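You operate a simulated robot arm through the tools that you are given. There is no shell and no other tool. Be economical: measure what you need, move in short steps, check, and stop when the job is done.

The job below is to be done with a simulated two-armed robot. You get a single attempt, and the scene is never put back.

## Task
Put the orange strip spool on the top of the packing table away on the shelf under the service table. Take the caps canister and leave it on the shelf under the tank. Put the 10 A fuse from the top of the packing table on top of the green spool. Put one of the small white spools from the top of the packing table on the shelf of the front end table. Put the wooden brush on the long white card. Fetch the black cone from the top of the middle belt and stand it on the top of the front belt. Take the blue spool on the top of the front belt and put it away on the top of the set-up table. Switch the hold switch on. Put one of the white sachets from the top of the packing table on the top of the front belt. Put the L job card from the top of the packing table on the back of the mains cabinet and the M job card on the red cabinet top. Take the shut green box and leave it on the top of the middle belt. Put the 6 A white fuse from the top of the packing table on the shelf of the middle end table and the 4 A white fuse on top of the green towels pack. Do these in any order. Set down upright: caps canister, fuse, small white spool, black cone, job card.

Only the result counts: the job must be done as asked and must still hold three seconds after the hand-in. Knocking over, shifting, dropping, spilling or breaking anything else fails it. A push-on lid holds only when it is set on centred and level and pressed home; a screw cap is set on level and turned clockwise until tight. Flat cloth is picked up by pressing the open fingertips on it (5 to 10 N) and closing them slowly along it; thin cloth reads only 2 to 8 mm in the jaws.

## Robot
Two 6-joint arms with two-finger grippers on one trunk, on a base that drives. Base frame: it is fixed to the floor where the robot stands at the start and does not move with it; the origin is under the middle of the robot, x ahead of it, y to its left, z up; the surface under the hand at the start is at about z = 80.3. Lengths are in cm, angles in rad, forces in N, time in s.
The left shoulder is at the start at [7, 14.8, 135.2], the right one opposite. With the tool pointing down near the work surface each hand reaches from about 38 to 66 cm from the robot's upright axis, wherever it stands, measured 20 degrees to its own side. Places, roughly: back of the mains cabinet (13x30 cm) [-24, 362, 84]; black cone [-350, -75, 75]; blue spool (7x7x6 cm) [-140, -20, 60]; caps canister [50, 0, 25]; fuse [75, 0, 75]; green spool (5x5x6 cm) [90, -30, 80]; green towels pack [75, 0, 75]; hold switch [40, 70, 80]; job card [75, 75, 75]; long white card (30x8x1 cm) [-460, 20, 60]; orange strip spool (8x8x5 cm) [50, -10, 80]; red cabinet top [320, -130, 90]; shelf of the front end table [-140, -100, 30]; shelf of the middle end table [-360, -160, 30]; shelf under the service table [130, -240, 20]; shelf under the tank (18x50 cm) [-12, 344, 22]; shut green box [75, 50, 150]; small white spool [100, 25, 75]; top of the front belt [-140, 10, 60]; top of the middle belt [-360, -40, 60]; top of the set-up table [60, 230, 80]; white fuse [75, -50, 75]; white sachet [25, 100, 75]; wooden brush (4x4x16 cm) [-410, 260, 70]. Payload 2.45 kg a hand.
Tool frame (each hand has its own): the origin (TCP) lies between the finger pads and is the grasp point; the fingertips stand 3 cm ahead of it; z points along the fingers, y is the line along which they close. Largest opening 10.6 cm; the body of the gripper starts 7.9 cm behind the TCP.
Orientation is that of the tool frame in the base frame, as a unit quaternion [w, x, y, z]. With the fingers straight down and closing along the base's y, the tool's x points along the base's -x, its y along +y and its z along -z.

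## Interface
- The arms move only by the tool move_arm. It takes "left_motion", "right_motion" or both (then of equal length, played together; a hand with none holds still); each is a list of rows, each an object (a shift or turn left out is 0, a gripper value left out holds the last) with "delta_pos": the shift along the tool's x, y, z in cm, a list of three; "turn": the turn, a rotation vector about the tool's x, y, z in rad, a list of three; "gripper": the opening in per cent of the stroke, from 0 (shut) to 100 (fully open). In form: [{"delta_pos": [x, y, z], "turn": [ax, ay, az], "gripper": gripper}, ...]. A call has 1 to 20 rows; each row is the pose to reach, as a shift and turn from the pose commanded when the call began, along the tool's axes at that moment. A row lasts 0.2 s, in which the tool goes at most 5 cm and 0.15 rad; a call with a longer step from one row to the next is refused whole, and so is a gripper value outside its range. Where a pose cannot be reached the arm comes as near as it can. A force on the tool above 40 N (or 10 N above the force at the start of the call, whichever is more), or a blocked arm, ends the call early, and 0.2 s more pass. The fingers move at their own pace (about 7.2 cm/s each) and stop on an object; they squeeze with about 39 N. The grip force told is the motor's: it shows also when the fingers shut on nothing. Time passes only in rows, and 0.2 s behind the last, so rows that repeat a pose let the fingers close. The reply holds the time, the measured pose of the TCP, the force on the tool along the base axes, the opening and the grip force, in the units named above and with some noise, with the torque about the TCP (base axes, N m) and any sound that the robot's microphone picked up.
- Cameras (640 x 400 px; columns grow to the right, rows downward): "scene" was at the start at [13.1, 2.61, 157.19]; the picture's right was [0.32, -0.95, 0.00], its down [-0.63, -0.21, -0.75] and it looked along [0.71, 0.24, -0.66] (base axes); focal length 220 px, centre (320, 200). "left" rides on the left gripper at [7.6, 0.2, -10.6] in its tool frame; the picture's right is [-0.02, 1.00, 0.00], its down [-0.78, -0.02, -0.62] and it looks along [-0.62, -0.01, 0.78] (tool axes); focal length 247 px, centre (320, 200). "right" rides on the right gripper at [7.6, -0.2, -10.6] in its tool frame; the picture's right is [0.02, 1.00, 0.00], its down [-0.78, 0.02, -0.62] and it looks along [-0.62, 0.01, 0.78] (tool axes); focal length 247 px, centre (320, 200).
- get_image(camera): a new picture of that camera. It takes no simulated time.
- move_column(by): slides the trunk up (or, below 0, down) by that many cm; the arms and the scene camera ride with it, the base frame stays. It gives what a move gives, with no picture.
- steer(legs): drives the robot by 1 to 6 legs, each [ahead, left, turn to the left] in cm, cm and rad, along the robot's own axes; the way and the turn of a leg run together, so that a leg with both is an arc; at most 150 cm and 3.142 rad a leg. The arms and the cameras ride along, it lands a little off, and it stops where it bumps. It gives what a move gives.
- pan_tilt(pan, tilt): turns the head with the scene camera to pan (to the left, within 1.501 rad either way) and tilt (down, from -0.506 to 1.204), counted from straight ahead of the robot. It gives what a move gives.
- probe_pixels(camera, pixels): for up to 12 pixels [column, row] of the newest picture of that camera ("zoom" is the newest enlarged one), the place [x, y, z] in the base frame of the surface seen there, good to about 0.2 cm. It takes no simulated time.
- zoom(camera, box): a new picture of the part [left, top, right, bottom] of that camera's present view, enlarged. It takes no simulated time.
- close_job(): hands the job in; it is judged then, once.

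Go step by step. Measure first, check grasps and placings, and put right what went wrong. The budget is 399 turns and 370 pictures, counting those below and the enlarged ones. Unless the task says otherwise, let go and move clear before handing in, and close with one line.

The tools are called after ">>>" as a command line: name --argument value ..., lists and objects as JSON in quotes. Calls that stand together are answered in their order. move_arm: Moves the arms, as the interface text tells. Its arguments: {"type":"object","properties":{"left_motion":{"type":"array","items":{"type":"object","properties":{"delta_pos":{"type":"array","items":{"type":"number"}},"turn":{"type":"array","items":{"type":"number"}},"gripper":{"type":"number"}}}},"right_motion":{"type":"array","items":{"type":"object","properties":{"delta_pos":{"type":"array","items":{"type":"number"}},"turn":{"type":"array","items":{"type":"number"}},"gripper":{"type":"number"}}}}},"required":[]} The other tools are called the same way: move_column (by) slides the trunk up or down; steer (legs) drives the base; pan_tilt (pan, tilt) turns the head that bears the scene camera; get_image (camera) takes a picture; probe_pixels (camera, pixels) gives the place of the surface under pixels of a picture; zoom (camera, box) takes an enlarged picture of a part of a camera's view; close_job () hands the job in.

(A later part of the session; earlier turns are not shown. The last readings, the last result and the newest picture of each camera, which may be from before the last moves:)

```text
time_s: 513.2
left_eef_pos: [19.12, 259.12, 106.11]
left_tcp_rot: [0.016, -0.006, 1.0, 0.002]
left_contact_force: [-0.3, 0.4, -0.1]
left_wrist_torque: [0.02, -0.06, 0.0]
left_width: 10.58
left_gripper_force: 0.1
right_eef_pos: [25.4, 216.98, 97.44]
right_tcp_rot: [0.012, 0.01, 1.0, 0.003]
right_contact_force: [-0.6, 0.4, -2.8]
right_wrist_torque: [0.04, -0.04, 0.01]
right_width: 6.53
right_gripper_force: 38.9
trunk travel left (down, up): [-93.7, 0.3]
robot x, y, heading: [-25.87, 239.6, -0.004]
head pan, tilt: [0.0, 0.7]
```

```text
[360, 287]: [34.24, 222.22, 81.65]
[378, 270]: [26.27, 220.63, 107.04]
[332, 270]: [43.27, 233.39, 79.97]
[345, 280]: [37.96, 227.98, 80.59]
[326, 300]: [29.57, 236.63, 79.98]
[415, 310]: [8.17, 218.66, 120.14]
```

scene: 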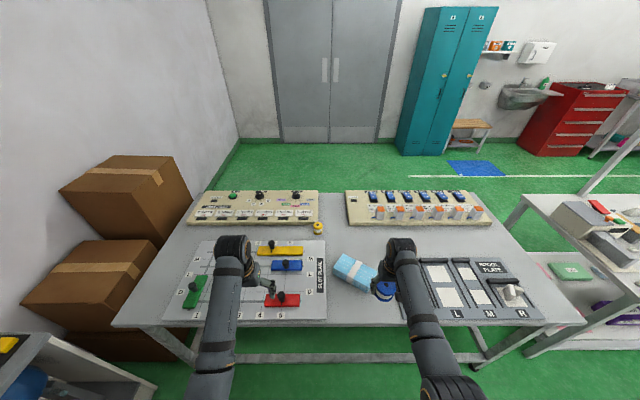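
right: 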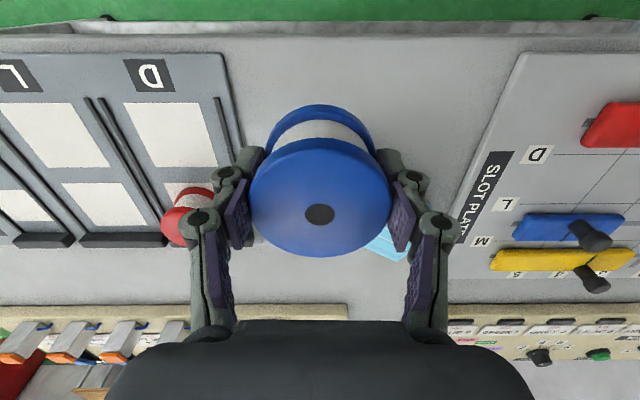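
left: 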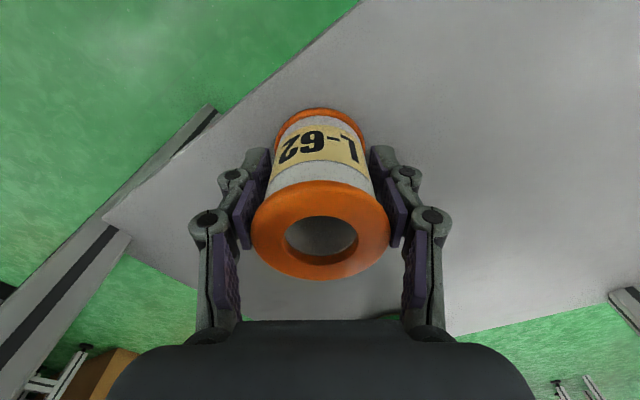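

Space is clear. I shift 1.3 cm further in, lower the column 10 and set the spool down.

>>> move_column --by -10

>>> move_arm --right_motion '[{"delta_pos": [-1.3, 0.3, 2]}, {"delta_pos": [-1.3, 0.3, 3.4]}, {"delta_pos": [-1.3, 0.3, 3.9]}, {"delta_pos": [-1.3, 0.3, 4.2]}, {"delta_pos": [-1.3, 0.3, 4.4]}]'

```text
time_s: 514.5
left_eef_pos: [19.46, 259.24, 95.82]
left_tcp_rot: [0.014, -0.005, 1.0, 0.002]
left_contact_force: [0.1, 0.1, 0.3]
left_wrist_torque: [0.01, 0.0, -0.01]
left_width: 10.6
left_gripper_force: 0.1
right_eef_pos: [25.62, 217.0, 87.16]
right_tcp_rot: [0.009, 0.01, 1.0, 0.003]
right_contact_force: [-0.1, -0.4, -2.2]
right_wrist_torque: [0.01, 0.0, 0.01]
right_width: 6.52
right_gripper_force: 38.9
trunk travel left (down, up): [-83.7, 10.3]
robot x, y, heading: [-26.15, 239.37, -0.001]
head pan, tilt: [0.0, 0.7]
```

```text
time_s: 515.7
left_eef_pos: [19.11, 259.21, 95.98]
left_tcp_rot: [0.016, -0.006, 1.0, 0.001]
left_contact_force: [0.9, -0.1, 0.8]
left_wrist_torque: [0.04, -0.01, -0.01]
left_width: 10.6
left_gripper_force: 0.0
right_eef_pos: [27.07, 217.27, 83.28]
right_tcp_rot: [0.014, 0.011, 1.0, 0.003]
right_contact_force: [-1.1, -1.5, 24.5]
right_wrist_torque: [-0.45, 0.77, 0.05]
right_width: 6.56
right_gripper_force: 38.7
trunk travel left (down, up): [-83.7, 10.3]
robot x, y, heading: [-26.31, 239.02, -0.001]
head pan, tilt: [0.0, 0.7]
```

Firm contact. I ease up, release and lift.

>>> move_arm --right_motion '[{"delta_pos": [0, 0, -0.3]}, {"delta_pos": [0, 0, -0.3], "gripper": 85}, {"delta_pos": [0, 0, -0.3], "gripper": 85}, {"delta_pos": [0, 0, -4]}, {"delta_pos": [0, 0, -8]}, {"delta_pos": [0, 0, -12]}]'

>>> get_image --camera "right"

>>> steer --legs '[[-25, 0, 0]]'

>>> zoom --camera "scene" --box '[200, 180, 480, 340]'

```text
time_s: 517.1
left_eef_pos: [19.55, 259.35, 95.87]
left_tcp_rot: [0.014, -0.006, 1.0, 0.002]
left_contact_force: [0.5, -0.2, -0.7]
left_wrist_torque: [0.01, -0.01, -0.02]
left_width: 10.6
left_gripper_force: 0.1
right_eef_pos: [26.91, 217.25, 95.09]
right_tcp_rot: [0.01, 0.01, 1.0, 0.004]
right_contact_force: [-0.6, 0.1, 0.3]
right_wrist_torque: [-0.01, 0.0, 0.0]
right_width: 9.01
right_gripper_force: 0.1
trunk travel left (down, up): [-83.7, 10.3]
robot x, y, heading: [-25.9, 239.35, 0.003]
head pan, tilt: [0.0, 0.7]
```

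```text
203 pictures are left
```

right: 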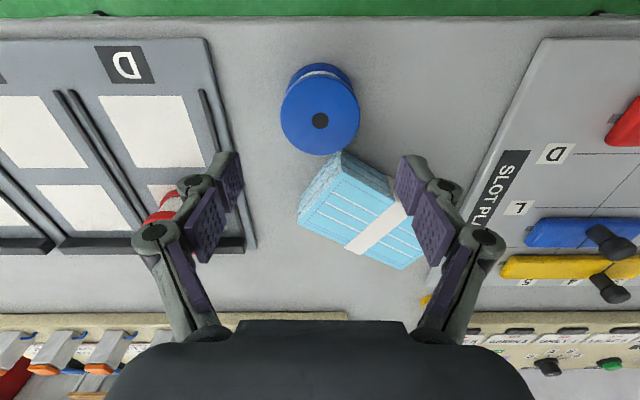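

```text
time_s: 519.0
left_eef_pos: [-5.49, 259.4, 95.78]
left_tcp_rot: [0.013, -0.008, 1.0, 0.002]
left_contact_force: [-0.3, -0.2, 0.5]
left_wrist_torque: [0.01, 0.01, 0.0]
left_width: 10.6
left_gripper_force: 0.0
right_eef_pos: [2.26, 217.46, 94.99]
right_tcp_rot: [0.009, 0.008, 1.0, 0.003]
right_contact_force: [-0.3, 0.7, 0.4]
right_wrist_torque: [-0.01, 0.02, 0.0]
right_width: 8.98
right_gripper_force: 0.1
trunk travel left (down, up): [-83.7, 10.3]
robot x, y, heading: [-50.71, 239.12, 0.001]
head pan, tilt: [0.0, 0.7]
```

```text
2.29 times, centred on (340, 260) of scene
```

zoom: 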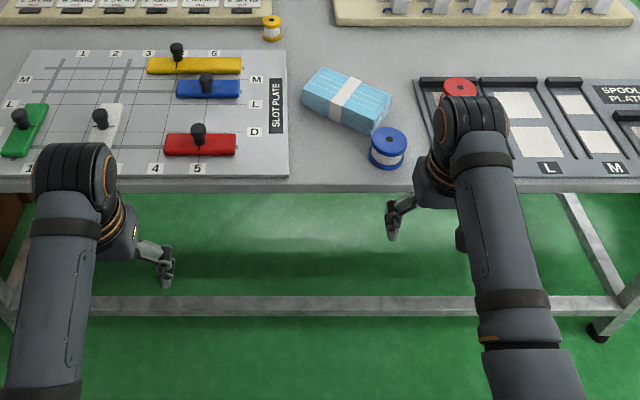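

The blue spool stands clear of the pack. Next I drive round to the far side to size up the green box on the overhead shelf.

>>> steer --legs '[[0, -145, 0], [0, -145, 0], [0, -71, 0], [145, 0, 0], [85, 0, 0], [0, 0, 3.14]]'

>>> steer --legs '[[0, -80, 0], [0, -76, 0]]'

>>> move_column --by 10

>>> pan_tilt --pan -0.2 --tilt 0.2

>>> get_image --camera "scene"

```text
time_s: 554.7
left_eef_pos: [135.44, -143.0, 95.84]
left_tcp_rot: [0.002, 1.0, -0.003, -0.014]
left_contact_force: [-0.3, -0.6, -0.4]
left_wrist_torque: [0.0, -0.01, -0.03]
left_width: 10.6
left_gripper_force: 0.2
right_eef_pos: [128.86, -100.92, 95.06]
right_tcp_rot: [0.003, 1.0, -0.02, -0.01]
right_contact_force: [1.1, 0.9, -0.8]
right_wrist_torque: [0.01, -0.03, -0.01]
right_width: 9.01
right_gripper_force: 0.0
trunk travel left (down, up): [-83.7, 10.3]
robot x, y, heading: [181.09, -124.28, 3.121]
head pan, tilt: [0.0, 0.7]
```

```text
time_s: 562.7
left_eef_pos: [138.22, 13.1, 95.82]
left_tcp_rot: [0.0, 1.0, 0.002, -0.014]
left_contact_force: [-0.3, 0.2, 0.1]
left_wrist_torque: [0.04, 0.01, 0.0]
left_width: 10.64
left_gripper_force: 0.1
right_eef_pos: [131.12, 55.09, 94.92]
right_tcp_rot: [0.003, 1.0, -0.015, -0.01]
right_contact_force: [0.5, -0.4, -1.0]
right_wrist_torque: [0.0, 0.0, 0.03]
right_width: 8.99
right_gripper_force: 0.1
trunk travel left (down, up): [-83.7, 10.3]
robot x, y, heading: [184.15, 32.64, 3.13]
head pan, tilt: [0.0, 0.7]
```

```text
time_s: 564.1
left_eef_pos: [138.24, 13.16, 105.93]
left_tcp_rot: [0.001, 1.0, 0.002, -0.015]
left_contact_force: [-0.2, 0.3, -0.3]
left_wrist_torque: [0.01, 0.01, 0.01]
left_width: 10.59
left_gripper_force: 0.2
right_eef_pos: [131.2, 55.12, 104.95]
right_tcp_rot: [0.004, 1.0, -0.015, -0.011]
right_contact_force: [-0.2, 0.2, 0.9]
right_wrist_torque: [0.04, 0.0, 0.02]
right_width: 9.01
right_gripper_force: 0.1
trunk travel left (down, up): [-93.7, 0.3]
robot x, y, heading: [183.63, 32.56, 3.133]
head pan, tilt: [0.0, 0.7]
```

```text
time_s: 565.0
left_eef_pos: [138.33, 13.06, 105.99]
left_tcp_rot: [0.002, 1.0, 0.002, -0.014]
left_contact_force: [-0.8, 0.1, 0.5]
left_wrist_torque: [-0.01, 0.03, 0.01]
left_width: 10.61
left_gripper_force: 0.0
right_eef_pos: [131.06, 55.07, 105.06]
right_tcp_rot: [0.003, 1.0, -0.015, -0.01]
right_contact_force: [0.4, 0.4, 0.2]
right_wrist_torque: [0.03, 0.0, 0.0]
right_width: 8.99
right_gripper_force: 0.1
trunk travel left (down, up): [-93.7, 0.3]
robot x, y, heading: [183.82, 32.28, 3.128]
head pan, tilt: [-0.201, 0.201]
```

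```text
201 pictures are left
```

scene: 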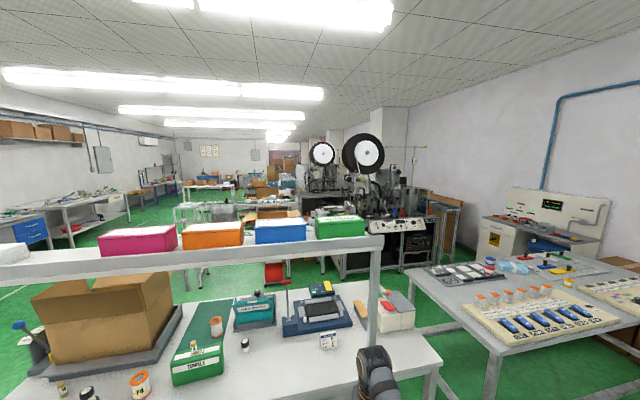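

>>> zoom --camera "scene" --box '[240, 195, 400, 275]'

>>> probe_pixels --camera "zoom" --pixels '[[305, 120], [310, 165], [490, 160], [490, 105], [310, 90], [460, 85], [400, 130], [400, 95], [570, 190], [565, 230], [400, 190], [280, 140]]'

```text
4.00 times, centred on (320, 235) of scene
```

zoom: 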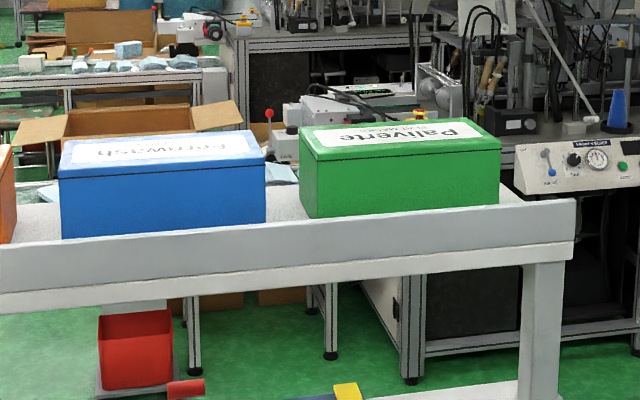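

```text
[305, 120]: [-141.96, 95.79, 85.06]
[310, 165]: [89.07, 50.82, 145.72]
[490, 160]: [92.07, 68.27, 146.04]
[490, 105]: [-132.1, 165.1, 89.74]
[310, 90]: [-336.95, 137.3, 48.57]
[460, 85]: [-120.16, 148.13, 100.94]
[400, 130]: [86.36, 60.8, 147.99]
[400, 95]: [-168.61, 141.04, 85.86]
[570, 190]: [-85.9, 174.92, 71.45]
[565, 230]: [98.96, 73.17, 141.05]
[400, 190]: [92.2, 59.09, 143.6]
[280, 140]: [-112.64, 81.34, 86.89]
```

I drive closer to view the box from above.

>>> steer --legs '[[40, -10, 0]]'

>>> pan_tilt --pan -0.3 --tilt 0.5

>>> get_image --camera "scene"

```text
time_s: 567.6
left_eef_pos: [98.43, 22.96, 105.88]
left_tcp_rot: [0.001, 1.0, 0.003, -0.015]
left_contact_force: [0.2, -0.4, -1.0]
left_wrist_torque: [0.0, 0.02, 0.03]
left_width: 10.58
left_gripper_force: 0.1
right_eef_pos: [91.09, 65.09, 105.04]
right_tcp_rot: [0.004, 1.0, -0.013, -0.012]
right_contact_force: [0.2, 0.2, -0.5]
right_wrist_torque: [0.0, 0.02, 0.02]
right_width: 9.01
right_gripper_force: 0.0
trunk travel left (down, up): [-93.7, 0.3]
robot x, y, heading: [143.73, 42.74, 3.139]
head pan, tilt: [-0.201, 0.201]
```

```text
time_s: 568.4
left_eef_pos: [98.22, 23.16, 105.96]
left_tcp_rot: [0.002, 1.0, 0.004, -0.015]
left_contact_force: [-0.4, -0.1, -1.1]
left_wrist_torque: [0.02, -0.01, 0.01]
left_width: 10.59
left_gripper_force: 0.2
right_eef_pos: [90.67, 65.04, 104.95]
right_tcp_rot: [0.004, 1.0, -0.013, -0.011]
right_contact_force: [0.6, -0.6, 0.1]
right_wrist_torque: [0.0, -0.01, -0.02]
right_width: 9.0
right_gripper_force: 0.1
trunk travel left (down, up): [-93.7, 0.3]
robot x, y, heading: [143.73, 42.71, 3.136]
head pan, tilt: [-0.3, 0.499]
```

```text
199 pictures are left
```

scene: 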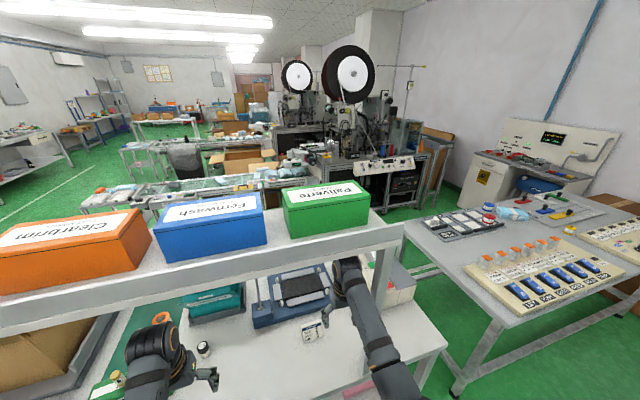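

>>> zoom --camera "scene" --box '[260, 165, 420, 265]'

>>> probe_pixels --camera "zoom" --pixels '[[98, 105], [110, 170], [118, 280], [432, 225], [437, 135], [380, 70], [260, 110], [350, 110], [300, 220], [480, 225], [300, 290], [560, 240]]'

```text
4.00 times, centred on (340, 215) of scene
```

zoom: 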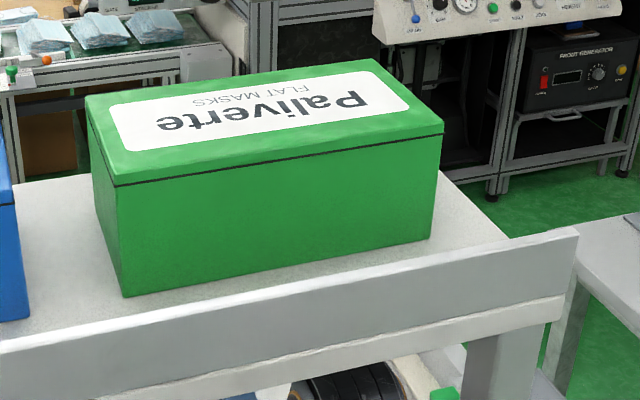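

```text
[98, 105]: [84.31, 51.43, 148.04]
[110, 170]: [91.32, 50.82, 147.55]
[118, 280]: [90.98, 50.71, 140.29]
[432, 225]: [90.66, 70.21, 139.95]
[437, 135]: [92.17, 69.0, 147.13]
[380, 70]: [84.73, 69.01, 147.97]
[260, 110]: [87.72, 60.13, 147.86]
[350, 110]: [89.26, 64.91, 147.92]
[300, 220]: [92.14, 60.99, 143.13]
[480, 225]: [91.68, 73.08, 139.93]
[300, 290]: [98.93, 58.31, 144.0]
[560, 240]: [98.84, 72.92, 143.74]
```

The box is 19 × 8.8 × 8.1 cm (x 83.4–92.2, y 50.6–69.6, z 140–148), lip 4 cm on the east edge. A horizontal hand from its free +y end, closing across x, can take it. I back off and test the right arm horizontal and high.

>>> steer --legs '[[-45, 0, 0]]'

>>> move_arm --right_motion '[{"turn": [0, -0.14, 0]}, {"turn": [0, -0.28, 0]}, {"turn": [0, -0.42, 0]}, {"turn": [0, -0.56, 0]}, {"turn": [0, -0.7, 0]}, {"turn": [0, -0.84, 0]}, {"turn": [0, -0.98, 0]}, {"turn": [0, -1.12, 0]}, {"turn": [0, -1.26, 0]}, {"turn": [0, -1.4, 0]}, {"turn": [0, -1.54, 0]}]'

>>> move_arm --right_motion '[{"delta_pos": [-4, 0, 0]}, {"delta_pos": [-8, 0, 0]}, {"delta_pos": [-12, 0, 0]}, {"delta_pos": [-16, 0, 0]}, {"delta_pos": [-20, 0, 0]}, {"delta_pos": [-24, 0, 0]}, {"delta_pos": [-28, 0, 0]}, {"delta_pos": [-32, 0, 0]}, {"delta_pos": [-36, 0, 0]}, {"delta_pos": [-40, 0, 0]}]'

>>> get_image --camera "scene"

```text
time_s: 569.4
left_eef_pos: [102.21, 23.06, 105.82]
left_tcp_rot: [0.002, 1.0, 0.004, -0.013]
left_contact_force: [-0.5, 0.0, -0.6]
left_wrist_torque: [-0.02, -0.02, 0.03]
left_width: 10.61
left_gripper_force: 0.1
right_eef_pos: [93.99, 65.13, 105.04]
right_tcp_rot: [0.004, 1.0, -0.006, -0.026]
right_contact_force: [-12.0, -2.4, -0.1]
right_wrist_torque: [0.12, -0.44, 0.59]
right_width: 8.73
right_gripper_force: 0.0
trunk travel left (down, up): [-93.7, 0.3]
robot x, y, heading: [147.72, 42.89, 3.137]
head pan, tilt: [-0.3, 0.499]
stopped in leg 1: the force on the tool passed its limit at 105 N (the readings are from after the stop); the commanded pose is now the measured one
```

```text
time_s: 569.9
left_eef_pos: [102.13, 23.24, 105.78]
left_tcp_rot: [0.002, 1.0, 0.004, -0.012]
left_contact_force: [-0.3, 0.0, 0.6]
left_wrist_torque: [-0.04, 0.04, 0.01]
left_width: 10.59
left_gripper_force: 0.0
right_eef_pos: [93.3, 65.15, 105.56]
right_tcp_rot: [0.003, 0.992, -0.003, -0.125]
right_contact_force: [-21.4, -1.8, 0.8]
right_wrist_torque: [0.12, -0.81, 1.21]
right_width: 8.67
right_gripper_force: 0.0
trunk travel left (down, up): [-93.7, 0.3]
robot x, y, heading: [147.48, 43.21, 3.138]
head pan, tilt: [-0.3, 0.499]
stopped in row 2 (right hand): the force on the tool passed its limit at 43 N (the readings are from after the stop); the commanded pose is now the measured one
```

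```text
time_s: 572.3
left_eef_pos: [102.44, 23.17, 106.24]
left_tcp_rot: [0.003, 1.0, 0.004, -0.014]
left_contact_force: [-0.4, 1.2, -0.6]
left_wrist_torque: [-0.01, 0.01, 0.02]
left_width: 10.6
left_gripper_force: 0.1
right_eef_pos: [76.92, 65.16, 110.05]
right_tcp_rot: [0.002, 0.997, -0.005, -0.083]
right_contact_force: [-0.2, 0.8, -0.9]
right_wrist_torque: [0.02, 0.0, 0.0]
right_width: 9.02
right_gripper_force: 0.0
right hand out of reach, approached as far as the arm can: row 5, 6, 7, 8, 9, 10
trunk travel left (down, up): [-93.7, 0.3]
robot x, y, heading: [147.74, 42.54, 3.138]
head pan, tilt: [-0.3, 0.499]
stopped in row 10 (right hand): the arm was blocked; the commanded pose is now the measured one
```

```text
197 pictures are left
```

scene: 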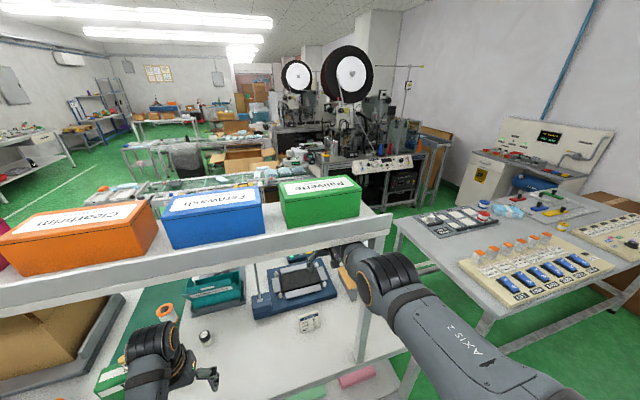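

The right hand snagged the shelf post while backing, and my chained moves followed. I stop and check nothing on the table was disturbed.

>>> zoom --camera "scene" --box '[60, 230, 440, 400]'

>>> get_image --camera "right"

>>> probe_pixels --camera "scene" --pixels '[[363, 330], [366, 300], [375, 260], [310, 318], [204, 336], [285, 210], [340, 225]]'

>>> get_image --camera "left"

```text
1.68 times, centred on (250, 315) of scene
```

zoom: 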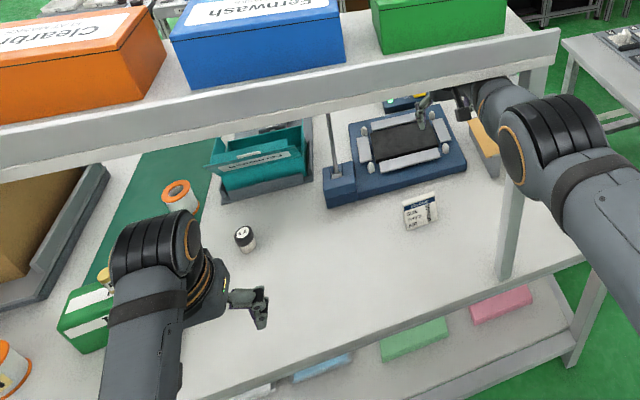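

```text
195 pictures are left
```

right: 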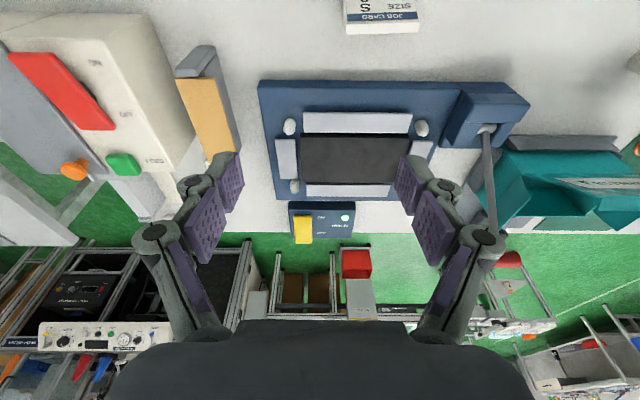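

```text
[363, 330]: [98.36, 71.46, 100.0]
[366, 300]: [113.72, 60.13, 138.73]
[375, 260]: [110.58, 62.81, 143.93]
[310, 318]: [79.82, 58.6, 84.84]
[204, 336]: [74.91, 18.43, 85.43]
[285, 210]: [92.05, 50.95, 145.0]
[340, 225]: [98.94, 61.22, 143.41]
```

```text
194 pictures are left
```

left: 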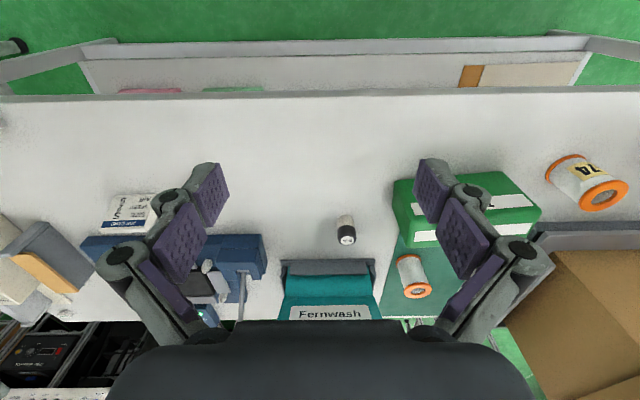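

Nothing moved (post at y 71.5, S card, fuses, boxes in place). I close the right gripper and move that hand inward 10 cm, away from the post, before backing.

>>> move_arm --right_motion '[{"delta_pos": [0, 2, 0], "gripper": 20}, {"delta_pos": [0, 5, 0]}, {"delta_pos": [0, 8, 0]}, {"delta_pos": [0, 11, 0]}]'

>>> get_image --camera "scene"

```text
time_s: 573.3
left_eef_pos: [102.45, 23.13, 106.02]
left_tcp_rot: [0.002, 1.0, 0.004, -0.014]
left_contact_force: [0.4, 0.1, -0.3]
left_wrist_torque: [0.0, 0.02, -0.02]
left_width: 10.62
left_gripper_force: 0.0
right_eef_pos: [77.32, 54.4, 110.64]
right_tcp_rot: [0.003, 0.996, -0.005, -0.087]
right_contact_force: [0.9, 0.6, 0.0]
right_wrist_torque: [-0.03, 0.01, 0.02]
right_width: 2.11
right_gripper_force: 0.1
right hand out of reach, approached as far as the arm can: row 3, 4
trunk travel left (down, up): [-93.7, 0.3]
robot x, y, heading: [147.63, 43.2, 3.14]
head pan, tilt: [-0.3, 0.499]
```

```text
193 pictures are left
```

scene: 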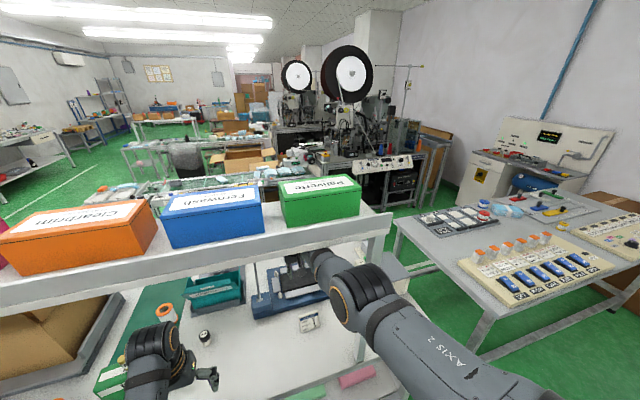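

Clear of the post now. I back straight out.

>>> steer --legs '[[-45, 0, 0]]'

>>> get_image --camera "scene"

```text
time_s: 576.0
left_eef_pos: [146.92, 23.0, 105.78]
left_tcp_rot: [0.001, 1.0, 0.0, -0.014]
left_contact_force: [0.3, -0.2, -0.2]
left_wrist_torque: [-0.02, 0.01, 0.02]
left_width: 10.62
left_gripper_force: 0.0
right_eef_pos: [122.31, 54.4, 110.56]
right_tcp_rot: [0.001, 0.996, -0.008, -0.087]
right_contact_force: [0.7, 0.6, -0.9]
right_wrist_torque: [-0.03, 0.01, -0.01]
right_width: 2.12
right_gripper_force: 0.0
trunk travel left (down, up): [-93.7, 0.3]
robot x, y, heading: [192.39, 42.64, 3.131]
head pan, tilt: [-0.3, 0.499]
```

```text
192 pictures are left
```

scene: 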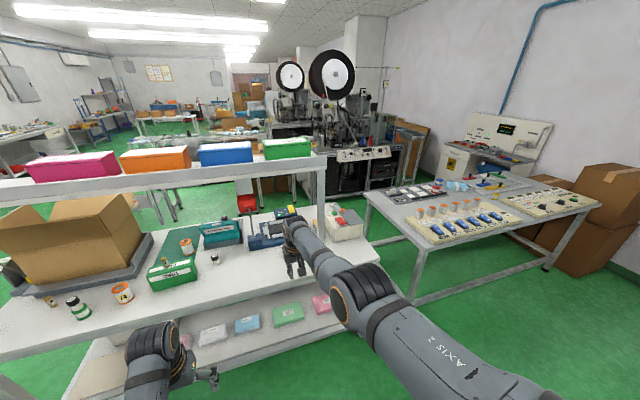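

Now in free space, I test pitching the right hand horizontal, then raising.

>>> move_arm --right_motion '[{"turn": [0, -0.14, 0]}, {"turn": [0, -0.28, 0]}, {"turn": [0, -0.42, 0]}, {"turn": [0, -0.56, 0]}, {"turn": [0, -0.7, 0]}, {"turn": [0, -0.84, 0]}, {"turn": [0, -0.98, 0]}, {"turn": [0, -1.12, 0]}, {"turn": [0, -1.26, 0]}, {"turn": [0, -1.38, 0]}]'

>>> move_arm --right_motion '[{"delta_pos": [-4, 0, 0]}, {"delta_pos": [-8, 0, 0]}, {"delta_pos": [-12, 0, 0]}, {"delta_pos": [-16, 0, 0]}]'

>>> get_image --camera "scene"

```text
time_s: 578.5
left_eef_pos: [147.2, 22.98, 105.96]
left_tcp_rot: [0.002, 1.0, -0.001, -0.014]
left_contact_force: [0.9, 0.4, -0.3]
left_wrist_torque: [-0.01, 0.01, -0.01]
left_width: 10.6
left_gripper_force: 0.0
right_eef_pos: [119.64, 55.84, 115.2]
right_tcp_rot: [-0.01, 0.731, 0.01, -0.682]
right_contact_force: [0.3, 0.8, -0.8]
right_wrist_torque: [0.0, 0.03, -0.02]
right_width: 2.12
right_gripper_force: 0.2
right hand out of reach, approached as far as the arm can: row 9, 10
trunk travel left (down, up): [-93.7, 0.3]
robot x, y, heading: [192.71, 42.31, 3.124]
head pan, tilt: [-0.3, 0.499]
stopped in row 10 (right hand): the arm was blocked; the commanded pose is now the measured one
```

```text
time_s: 579.5
left_eef_pos: [147.26, 22.95, 105.98]
left_tcp_rot: [0.002, 1.0, 0.0, -0.013]
left_contact_force: [0.1, -0.4, 0.5]
left_wrist_torque: [0.0, 0.0, 0.01]
left_width: 10.6
left_gripper_force: 0.0
right_eef_pos: [118.32, 56.5, 131.02]
right_tcp_rot: [-0.024, 0.732, 0.015, -0.681]
right_contact_force: [0.1, 0.3, 0.6]
right_wrist_torque: [-0.01, 0.0, -0.03]
right_width: 2.12
right_gripper_force: 0.1
trunk travel left (down, up): [-93.7, 0.3]
robot x, y, heading: [192.51, 42.19, 3.13]
head pan, tilt: [-0.3, 0.499]
```

```text
191 pictures are left
```

scene: 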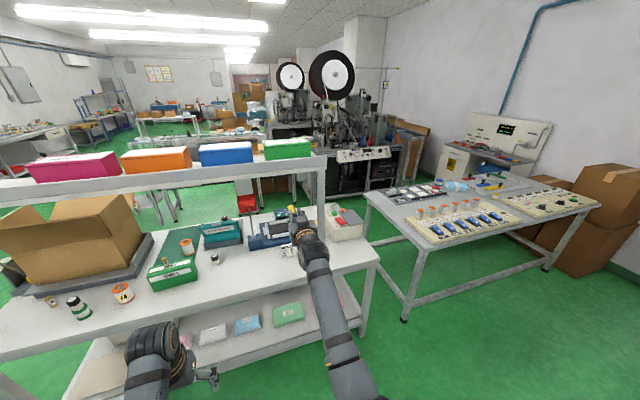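

Horizontal works, now at z 131. I continue up.

>>> move_arm --right_motion '[{"delta_pos": [-4, 0, 0]}, {"delta_pos": [-8, 0, 0]}, {"delta_pos": [-12, 0, 0]}, {"delta_pos": [-16, 0, 0]}, {"delta_pos": [-20, 0, 0]}]'

>>> get_image --camera "right"

```text
time_s: 580.6
left_eef_pos: [147.19, 22.94, 105.95]
left_tcp_rot: [0.002, 1.0, 0.0, -0.014]
left_contact_force: [-1.1, 0.2, 0.3]
left_wrist_torque: [0.01, 0.0, -0.01]
left_width: 10.62
left_gripper_force: 0.0
right_eef_pos: [117.13, 54.54, 151.27]
right_tcp_rot: [-0.008, 0.732, 0.01, -0.681]
right_contact_force: [0.0, 0.5, 0.4]
right_wrist_torque: [0.01, -0.03, 0.0]
right_width: 2.11
right_gripper_force: 0.0
trunk travel left (down, up): [-93.7, 0.3]
robot x, y, heading: [192.88, 42.08, 3.127]
head pan, tilt: [-0.3, 0.499]
```

```text
190 pictures are left
```

right: 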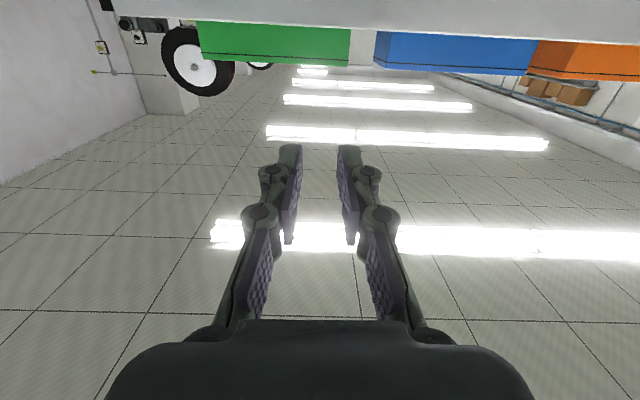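

z 151 is reachable horizontally. I probe the set-up table's corners to find a standing place north-east of the box.

>>> probe_pixels --camera "scene" --pixels '[[403, 320], [415, 301], [600, 203], [548, 268], [366, 195], [340, 322], [378, 255], [480, 330], [420, 350]]'

```text
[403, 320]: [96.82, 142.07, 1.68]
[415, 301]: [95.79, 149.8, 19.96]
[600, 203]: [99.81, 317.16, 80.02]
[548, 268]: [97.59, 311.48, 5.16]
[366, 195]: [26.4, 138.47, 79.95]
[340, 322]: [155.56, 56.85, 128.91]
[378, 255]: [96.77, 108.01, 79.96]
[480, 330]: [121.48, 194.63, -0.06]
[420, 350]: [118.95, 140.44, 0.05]
```

I will stand at (130.5,123), heading -2.0, with the right hand pointing along −y. First I roll the hand so its camera is on top.

>>> move_arm --right_motion '[{"turn": [0, 0, 0.149]}, {"turn": [0, 0, 0.298]}, {"turn": [0, 0, 0.447]}, {"turn": [0, 0, 0.596]}, {"turn": [0, 0, 0.745]}, {"turn": [0, 0, 0.894]}, {"turn": [0, 0, 1.043]}, {"turn": [0, 0, 1.192]}, {"turn": [0, 0, 1.341]}, {"turn": [0, 0, 1.49]}, {"turn": [0, 0, 1.57]}]'

>>> move_arm --right_motion '[{"turn": [0, 0, 0.149]}, {"turn": [0, 0, 0.298]}, {"turn": [0, 0, 0.447]}, {"turn": [0, 0, 0.596]}, {"turn": [0, 0, 0.745]}, {"turn": [0, 0, 0.894]}, {"turn": [0, 0, 1.043]}, {"turn": [0, 0, 1.192]}, {"turn": [0, 0, 1.341]}, {"turn": [0, 0, 1.49]}, {"turn": [0, 0, 1.57]}]'

>>> get_image --camera "right"

```text
time_s: 583.0
left_eef_pos: [147.26, 22.93, 105.98]
left_tcp_rot: [0.003, 1.0, 0.0, -0.014]
left_contact_force: [-0.3, 0.2, 0.5]
left_wrist_torque: [0.03, 0.01, 0.01]
left_width: 10.57
left_gripper_force: 0.0
right_eef_pos: [117.0, 54.67, 151.14]
right_tcp_rot: [0.476, 0.524, -0.511, -0.487]
right_contact_force: [0.3, 0.6, 0.0]
right_wrist_torque: [0.02, 0.01, 0.01]
right_width: 2.14
right_gripper_force: 0.0
trunk travel left (down, up): [-93.7, 0.3]
robot x, y, heading: [192.44, 42.54, 3.129]
head pan, tilt: [-0.3, 0.499]
```

```text
time_s: 585.5
left_eef_pos: [147.26, 22.91, 105.86]
left_tcp_rot: [0.002, 1.0, 0.0, -0.014]
left_contact_force: [0.3, 0.1, 0.9]
left_wrist_torque: [0.02, 0.01, 0.0]
left_width: 10.62
left_gripper_force: 0.0
right_eef_pos: [117.43, 54.73, 151.07]
right_tcp_rot: [-0.681, -0.045, 0.73, 0.036]
right_contact_force: [0.1, -1.4, -0.4]
right_wrist_torque: [-0.02, 0.02, -0.01]
right_width: 2.1
right_gripper_force: 0.3
right hand out of reach, approached as far as the arm can: row 10, 11
trunk travel left (down, up): [-93.7, 0.3]
robot x, y, heading: [192.87, 42.18, 3.125]
head pan, tilt: [-0.3, 0.499]
```

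```text
189 pictures are left
```

right: 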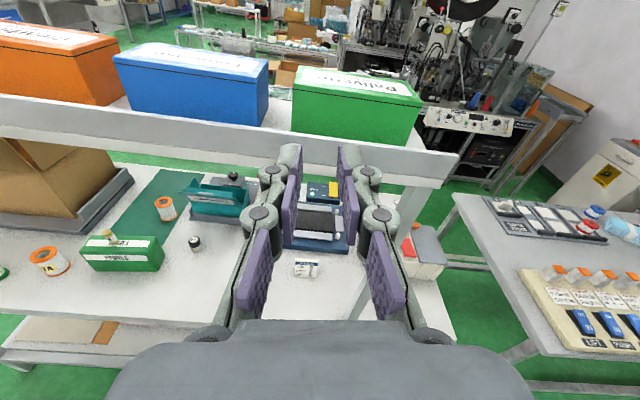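

The camera is now on top; a small roll error (0.115) remains. I apply the yaw of 0.43 to the left and try the roll and pitch fixes.

>>> move_arm --right_motion '[{"turn": [0.14, 0, 0]}, {"turn": [0.28, 0, 0]}, {"turn": [0.43, 0, 0]}]'

>>> move_arm --right_motion '[{"turn": [0, 0.07, 0.05]}, {"turn": [0, 0.07, 0.115]}]'

```text
time_s: 586.2
left_eef_pos: [147.14, 22.99, 105.85]
left_tcp_rot: [0.002, 1.0, -0.001, -0.014]
left_contact_force: [-0.3, 0.3, -0.1]
left_wrist_torque: [0.03, -0.01, 0.0]
left_width: 10.6
left_gripper_force: 0.1
right_eef_pos: [117.36, 54.93, 150.96]
right_tcp_rot: [-0.655, -0.19, 0.721, -0.12]
right_contact_force: [-0.1, 1.0, -0.4]
right_wrist_torque: [-0.01, 0.01, 0.0]
right_width: 2.13
right_gripper_force: 0.2
trunk travel left (down, up): [-93.7, 0.3]
robot x, y, heading: [192.83, 42.14, 3.132]
head pan, tilt: [-0.3, 0.499]
```

```text
time_s: 586.9
left_eef_pos: [147.23, 22.9, 106.01]
left_tcp_rot: [0.002, 1.0, -0.001, -0.014]
left_contact_force: [0.1, 0.1, -0.3]
left_wrist_torque: [0.0, -0.02, 0.01]
left_width: 10.61
left_gripper_force: 0.1
right_eef_pos: [117.31, 54.83, 151.02]
right_tcp_rot: [-0.672, -0.144, 0.707, -0.166]
right_contact_force: [0.3, 0.0, -0.2]
right_wrist_torque: [0.0, 0.01, 0.01]
right_width: 2.14
right_gripper_force: 0.0
trunk travel left (down, up): [-93.7, 0.3]
robot x, y, heading: [192.61, 42.6, 3.128]
head pan, tilt: [-0.3, 0.499]
```

The hand is level now. I turn the base to -2.027, move north first, then west to a pre-grasp point, opening the gripper.

>>> steer --legs '[[0, 0, 1.128], [-95.4, -46.8, 0], [17, -35, 0]]'

>>> move_arm --right_motion '[{"gripper": 100}, {"gripper": 100}, {"gripper": 100}]'

>>> get_image --camera "right"

>>> pan_tilt --pan 0.0 --tilt 0.5

>>> get_image --camera "scene"

```text
time_s: 597.2
left_eef_pos: [152.31, 98.43, 105.91]
left_tcp_rot: [0.009, 0.844, 0.536, -0.012]
left_contact_force: [0.2, 0.8, -0.2]
left_wrist_torque: [0.01, 0.03, -0.02]
left_width: 10.59
left_gripper_force: 0.0
right_eef_pos: [111.0, 84.84, 151.1]
right_tcp_rot: [-0.479, -0.502, 0.519, -0.499]
right_contact_force: [0.1, 0.3, -0.4]
right_wrist_torque: [0.01, 0.04, -0.03]
right_width: 2.1
right_gripper_force: 0.0
trunk travel left (down, up): [-93.7, 0.3]
robot x, y, heading: [154.08, 148.04, -2.028]
head pan, tilt: [-0.3, 0.499]
```

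```text
time_s: 598.0
left_eef_pos: [152.13, 98.28, 105.98]
left_tcp_rot: [0.009, 0.844, 0.537, -0.011]
left_contact_force: [-0.4, 0.1, 0.0]
left_wrist_torque: [0.0, 0.02, 0.0]
left_width: 10.62
left_gripper_force: 0.0
right_eef_pos: [110.9, 84.93, 151.01]
right_tcp_rot: [-0.48, -0.5, 0.52, -0.499]
right_contact_force: [-0.2, 0.6, -0.1]
right_wrist_torque: [0.03, 0.03, 0.04]
right_width: 10.59
right_gripper_force: 0.1
trunk travel left (down, up): [-93.7, 0.3]
robot x, y, heading: [153.98, 147.5, -2.021]
head pan, tilt: [-0.3, 0.499]
```

```text
188 pictures are left
```

right: 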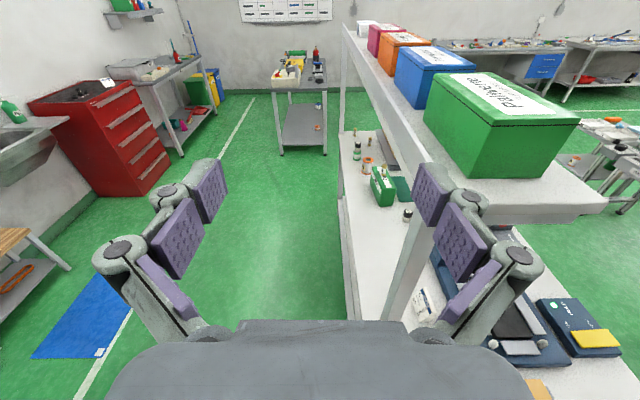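

```text
time_s: 598.8
left_eef_pos: [152.17, 98.3, 105.93]
left_tcp_rot: [0.009, 0.844, 0.536, -0.011]
left_contact_force: [-0.4, -0.3, 0.2]
left_wrist_torque: [0.0, -0.01, 0.01]
left_width: 10.61
left_gripper_force: 0.1
right_eef_pos: [110.73, 84.99, 151.06]
right_tcp_rot: [-0.48, -0.5, 0.52, -0.499]
right_contact_force: [0.1, 0.1, 0.5]
right_wrist_torque: [0.03, 0.01, 0.01]
right_width: 10.57
right_gripper_force: 0.0
trunk travel left (down, up): [-93.7, 0.3]
robot x, y, heading: [154.12, 147.9, -2.028]
head pan, tilt: [0.0, 0.499]
```

```text
187 pictures are left
```

scene: 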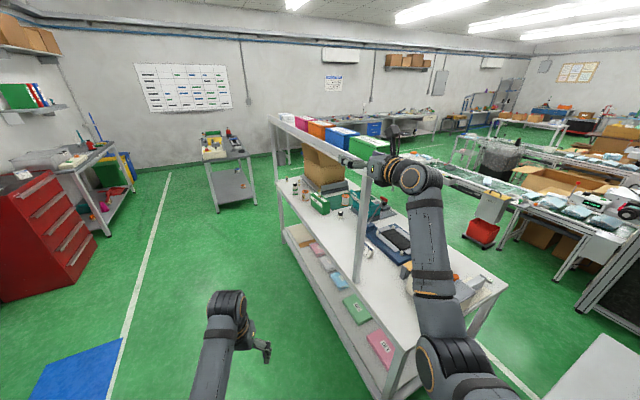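

The end of the box is in view. I probe its end face, then drive west 23 cm.

>>> probe_pixels --camera "right" --pixels '[[485, 120], [475, 170], [575, 125], [540, 170], [520, 110], [500, 90], [520, 150], [600, 195], [430, 100]]'

>>> steer --legs '[[10.1, -20.6, 0]]'

>>> move_column --by -6.2

>>> get_image --camera "right"

```text
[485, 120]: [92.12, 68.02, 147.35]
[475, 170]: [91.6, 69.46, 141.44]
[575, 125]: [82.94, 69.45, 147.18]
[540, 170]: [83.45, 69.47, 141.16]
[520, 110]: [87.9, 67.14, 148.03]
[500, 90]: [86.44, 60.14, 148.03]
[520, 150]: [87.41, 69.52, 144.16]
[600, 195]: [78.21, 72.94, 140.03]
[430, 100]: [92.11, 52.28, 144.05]
```

```text
time_s: 600.5
left_eef_pos: [129.58, 98.2, 105.93]
left_tcp_rot: [0.009, 0.844, 0.535, -0.012]
left_contact_force: [0.0, 0.2, -0.5]
left_wrist_torque: [-0.01, 0.05, -0.01]
left_width: 10.59
left_gripper_force: 0.0
right_eef_pos: [88.53, 84.77, 151.26]
right_tcp_rot: [-0.48, -0.501, 0.519, -0.498]
right_contact_force: [-0.4, -1.0, 0.0]
right_wrist_torque: [0.0, 0.0, -0.03]
right_width: 10.6
right_gripper_force: 0.1
trunk travel left (down, up): [-93.7, 0.3]
robot x, y, heading: [131.26, 147.68, -2.024]
head pan, tilt: [0.0, 0.499]
```

```text
time_s: 601.5
left_eef_pos: [129.42, 98.17, 99.78]
left_tcp_rot: [0.009, 0.844, 0.536, -0.011]
left_contact_force: [0.3, -0.2, -0.2]
left_wrist_torque: [-0.03, 0.03, -0.06]
left_width: 10.6
left_gripper_force: 0.0
right_eef_pos: [88.18, 84.73, 144.87]
right_tcp_rot: [-0.479, -0.501, 0.52, -0.499]
right_contact_force: [-0.3, -0.1, -0.8]
right_wrist_torque: [0.02, 0.02, 0.0]
right_width: 10.57
right_gripper_force: 0.3
trunk travel left (down, up): [-87.5, 6.5]
robot x, y, heading: [131.51, 147.26, -2.025]
head pan, tilt: [0.0, 0.499]
```

```text
186 pictures are left
```

right: 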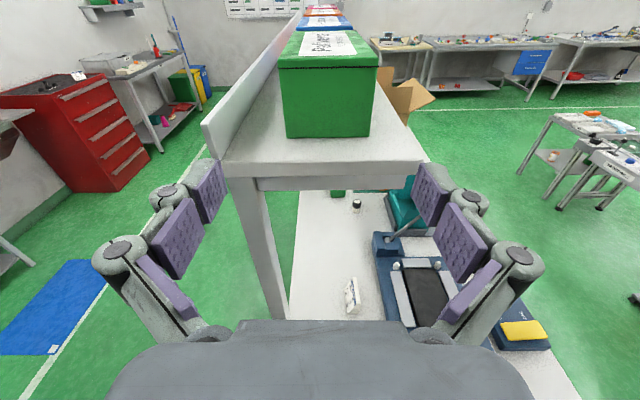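

Box x 82.9–92.1, centre 87.5. I advance 10 cm toward it, correcting 0.65 cm, and check.

>>> steer --legs '[[9.3, 3.8, 0]]'

>>> get_image --camera "right"

```text
time_s: 602.6
left_eef_pos: [128.67, 88.51, 99.91]
left_tcp_rot: [0.01, 0.844, 0.536, -0.012]
left_contact_force: [0.0, 0.0, 0.2]
left_wrist_torque: [-0.02, 0.0, -0.01]
left_width: 10.62
left_gripper_force: 0.0
right_eef_pos: [87.38, 75.33, 145.03]
right_tcp_rot: [-0.48, -0.5, 0.519, -0.5]
right_contact_force: [-0.2, 0.4, 0.5]
right_wrist_torque: [0.03, 0.01, -0.02]
right_width: 10.6
right_gripper_force: 0.1
trunk travel left (down, up): [-87.5, 6.5]
robot x, y, heading: [130.88, 137.38, -2.027]
head pan, tilt: [0.0, 0.499]
```

```text
185 pictures are left
```

right: 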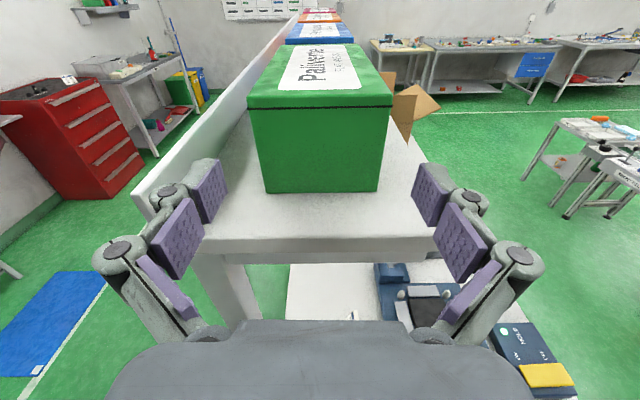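

Centred (box 246–394 px). I advance another 6, check, then 6.

>>> steer --legs '[[5.4, 2.6, 0]]'

>>> get_image --camera "right"

```text
time_s: 603.6
left_eef_pos: [128.62, 82.9, 100.08]
left_tcp_rot: [0.011, 0.845, 0.535, -0.012]
left_contact_force: [-0.2, 1.0, 1.2]
left_wrist_torque: [-0.05, -0.01, 0.02]
left_width: 10.63
left_gripper_force: 0.1
right_eef_pos: [87.36, 69.7, 145.34]
right_tcp_rot: [-0.482, -0.499, 0.518, -0.501]
right_contact_force: [0.7, 1.1, 0.7]
right_wrist_torque: [0.01, 0.0, -0.01]
right_width: 10.6
right_gripper_force: 0.1
trunk travel left (down, up): [-87.5, 6.5]
robot x, y, heading: [130.34, 131.74, -2.031]
head pan, tilt: [0.0, 0.499]
```

```text
184 pictures are left
```

right: 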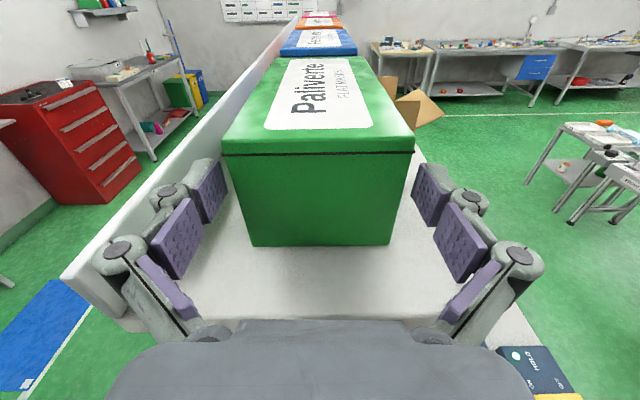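

Both fingers straddle it with margin. I advance the last 6 cm.

>>> steer --legs '[[5.6, 2.7, 0]]'

>>> get_image --camera "right"

```text
time_s: 604.6
left_eef_pos: [128.62, 76.56, 99.94]
left_tcp_rot: [0.011, 0.845, 0.535, -0.012]
left_contact_force: [0.4, 1.1, 0.1]
left_wrist_torque: [-0.05, -0.03, 0.0]
left_width: 10.61
left_gripper_force: 0.1
right_eef_pos: [87.18, 63.5, 145.26]
right_tcp_rot: [-0.48, -0.499, 0.519, -0.501]
right_contact_force: [0.3, 0.2, 0.7]
right_wrist_torque: [-0.01, 0.03, -0.02]
right_width: 10.62
right_gripper_force: 0.1
trunk travel left (down, up): [-87.5, 6.5]
robot x, y, heading: [130.64, 125.59, -2.029]
head pan, tilt: [0.0, 0.499]
```

```text
183 pictures are left
```

right: 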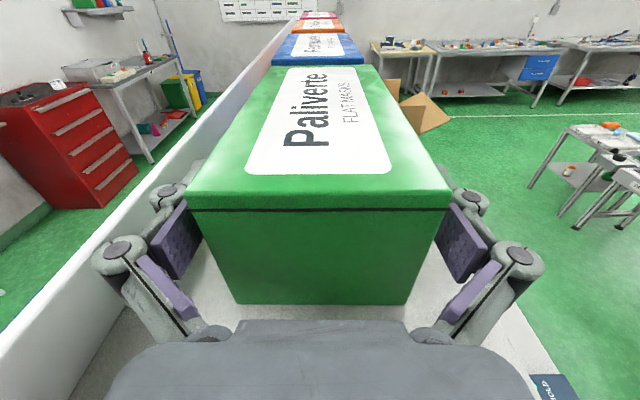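

Well straddled. I lower 0.5 cm and close.

>>> move_column --by -0.6

>>> move_arm --right_motion '[{"gripper": 92}, {"gripper": 85}, {"gripper": 78}, {"gripper": 70}, {"gripper": 70}, {"gripper": 70}]'

>>> get_image --camera "right"

```text
time_s: 605.1
left_eef_pos: [128.67, 76.45, 99.22]
left_tcp_rot: [0.009, 0.845, 0.534, -0.012]
left_contact_force: [0.1, -0.6, -0.5]
left_wrist_torque: [0.01, 0.07, -0.03]
left_width: 10.61
left_gripper_force: 0.1
right_eef_pos: [87.21, 63.09, 144.42]
right_tcp_rot: [-0.48, -0.5, 0.519, -0.5]
right_contact_force: [1.0, -0.8, 3.9]
right_wrist_torque: [0.26, -0.04, -0.14]
right_width: 10.6
right_gripper_force: 0.0
trunk travel left (down, up): [-86.9, 7.1]
robot x, y, heading: [130.5, 125.21, -2.025]
head pan, tilt: [0.0, 0.499]
```

```text
time_s: 606.5
left_eef_pos: [128.71, 76.34, 99.11]
left_tcp_rot: [0.009, 0.845, 0.534, -0.01]
left_contact_force: [-0.1, -0.2, 0.0]
left_wrist_torque: [-0.04, 0.01, -0.01]
left_width: 10.61
left_gripper_force: 0.0
right_eef_pos: [87.27, 63.11, 144.4]
right_tcp_rot: [-0.48, -0.5, 0.52, -0.499]
right_contact_force: [0.7, 1.7, 4.3]
right_wrist_torque: [0.06, 0.29, -0.17]
right_width: 9.39
right_gripper_force: 38.7
trunk travel left (down, up): [-86.9, 7.1]
robot x, y, heading: [130.4, 125.35, -2.023]
head pan, tilt: [0.0, 0.499]
```

```text
182 pictures are left
```

right: 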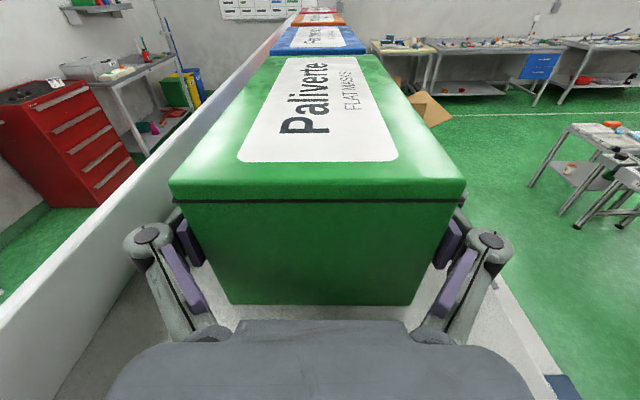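

Gripped at 9.39 cm. I lift 6 cm with the column and check.

>>> move_column --by 6.5

>>> get_image --camera "right"

>>> get_image --camera "scene"

```text
time_s: 607.6
left_eef_pos: [128.55, 76.17, 105.58]
left_tcp_rot: [0.008, 0.845, 0.535, -0.01]
left_contact_force: [-0.5, 0.0, 0.5]
left_wrist_torque: [0.02, 0.0, -0.01]
left_width: 10.62
left_gripper_force: 0.2
right_eef_pos: [87.1, 62.76, 150.62]
right_tcp_rot: [-0.479, -0.5, 0.52, -0.499]
right_contact_force: [-0.4, 0.1, -2.3]
right_wrist_torque: [0.07, -0.03, 0.01]
right_width: 9.39
right_gripper_force: 38.9
trunk travel left (down, up): [-93.4, 0.6]
robot x, y, heading: [130.81, 125.22, -2.03]
head pan, tilt: [0.0, 0.499]
```

```text
181 pictures are left
```

right: 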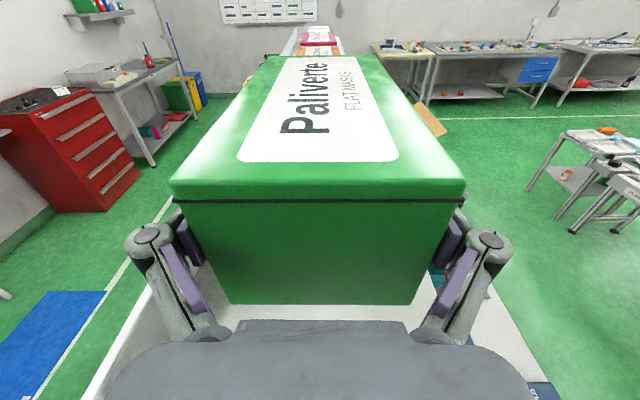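

```text
180 pictures are left
```

scene: 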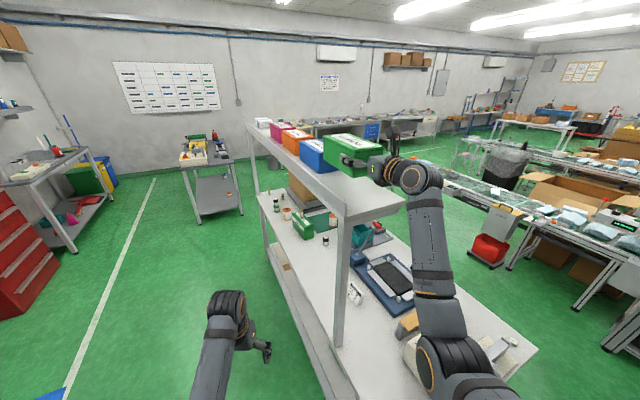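

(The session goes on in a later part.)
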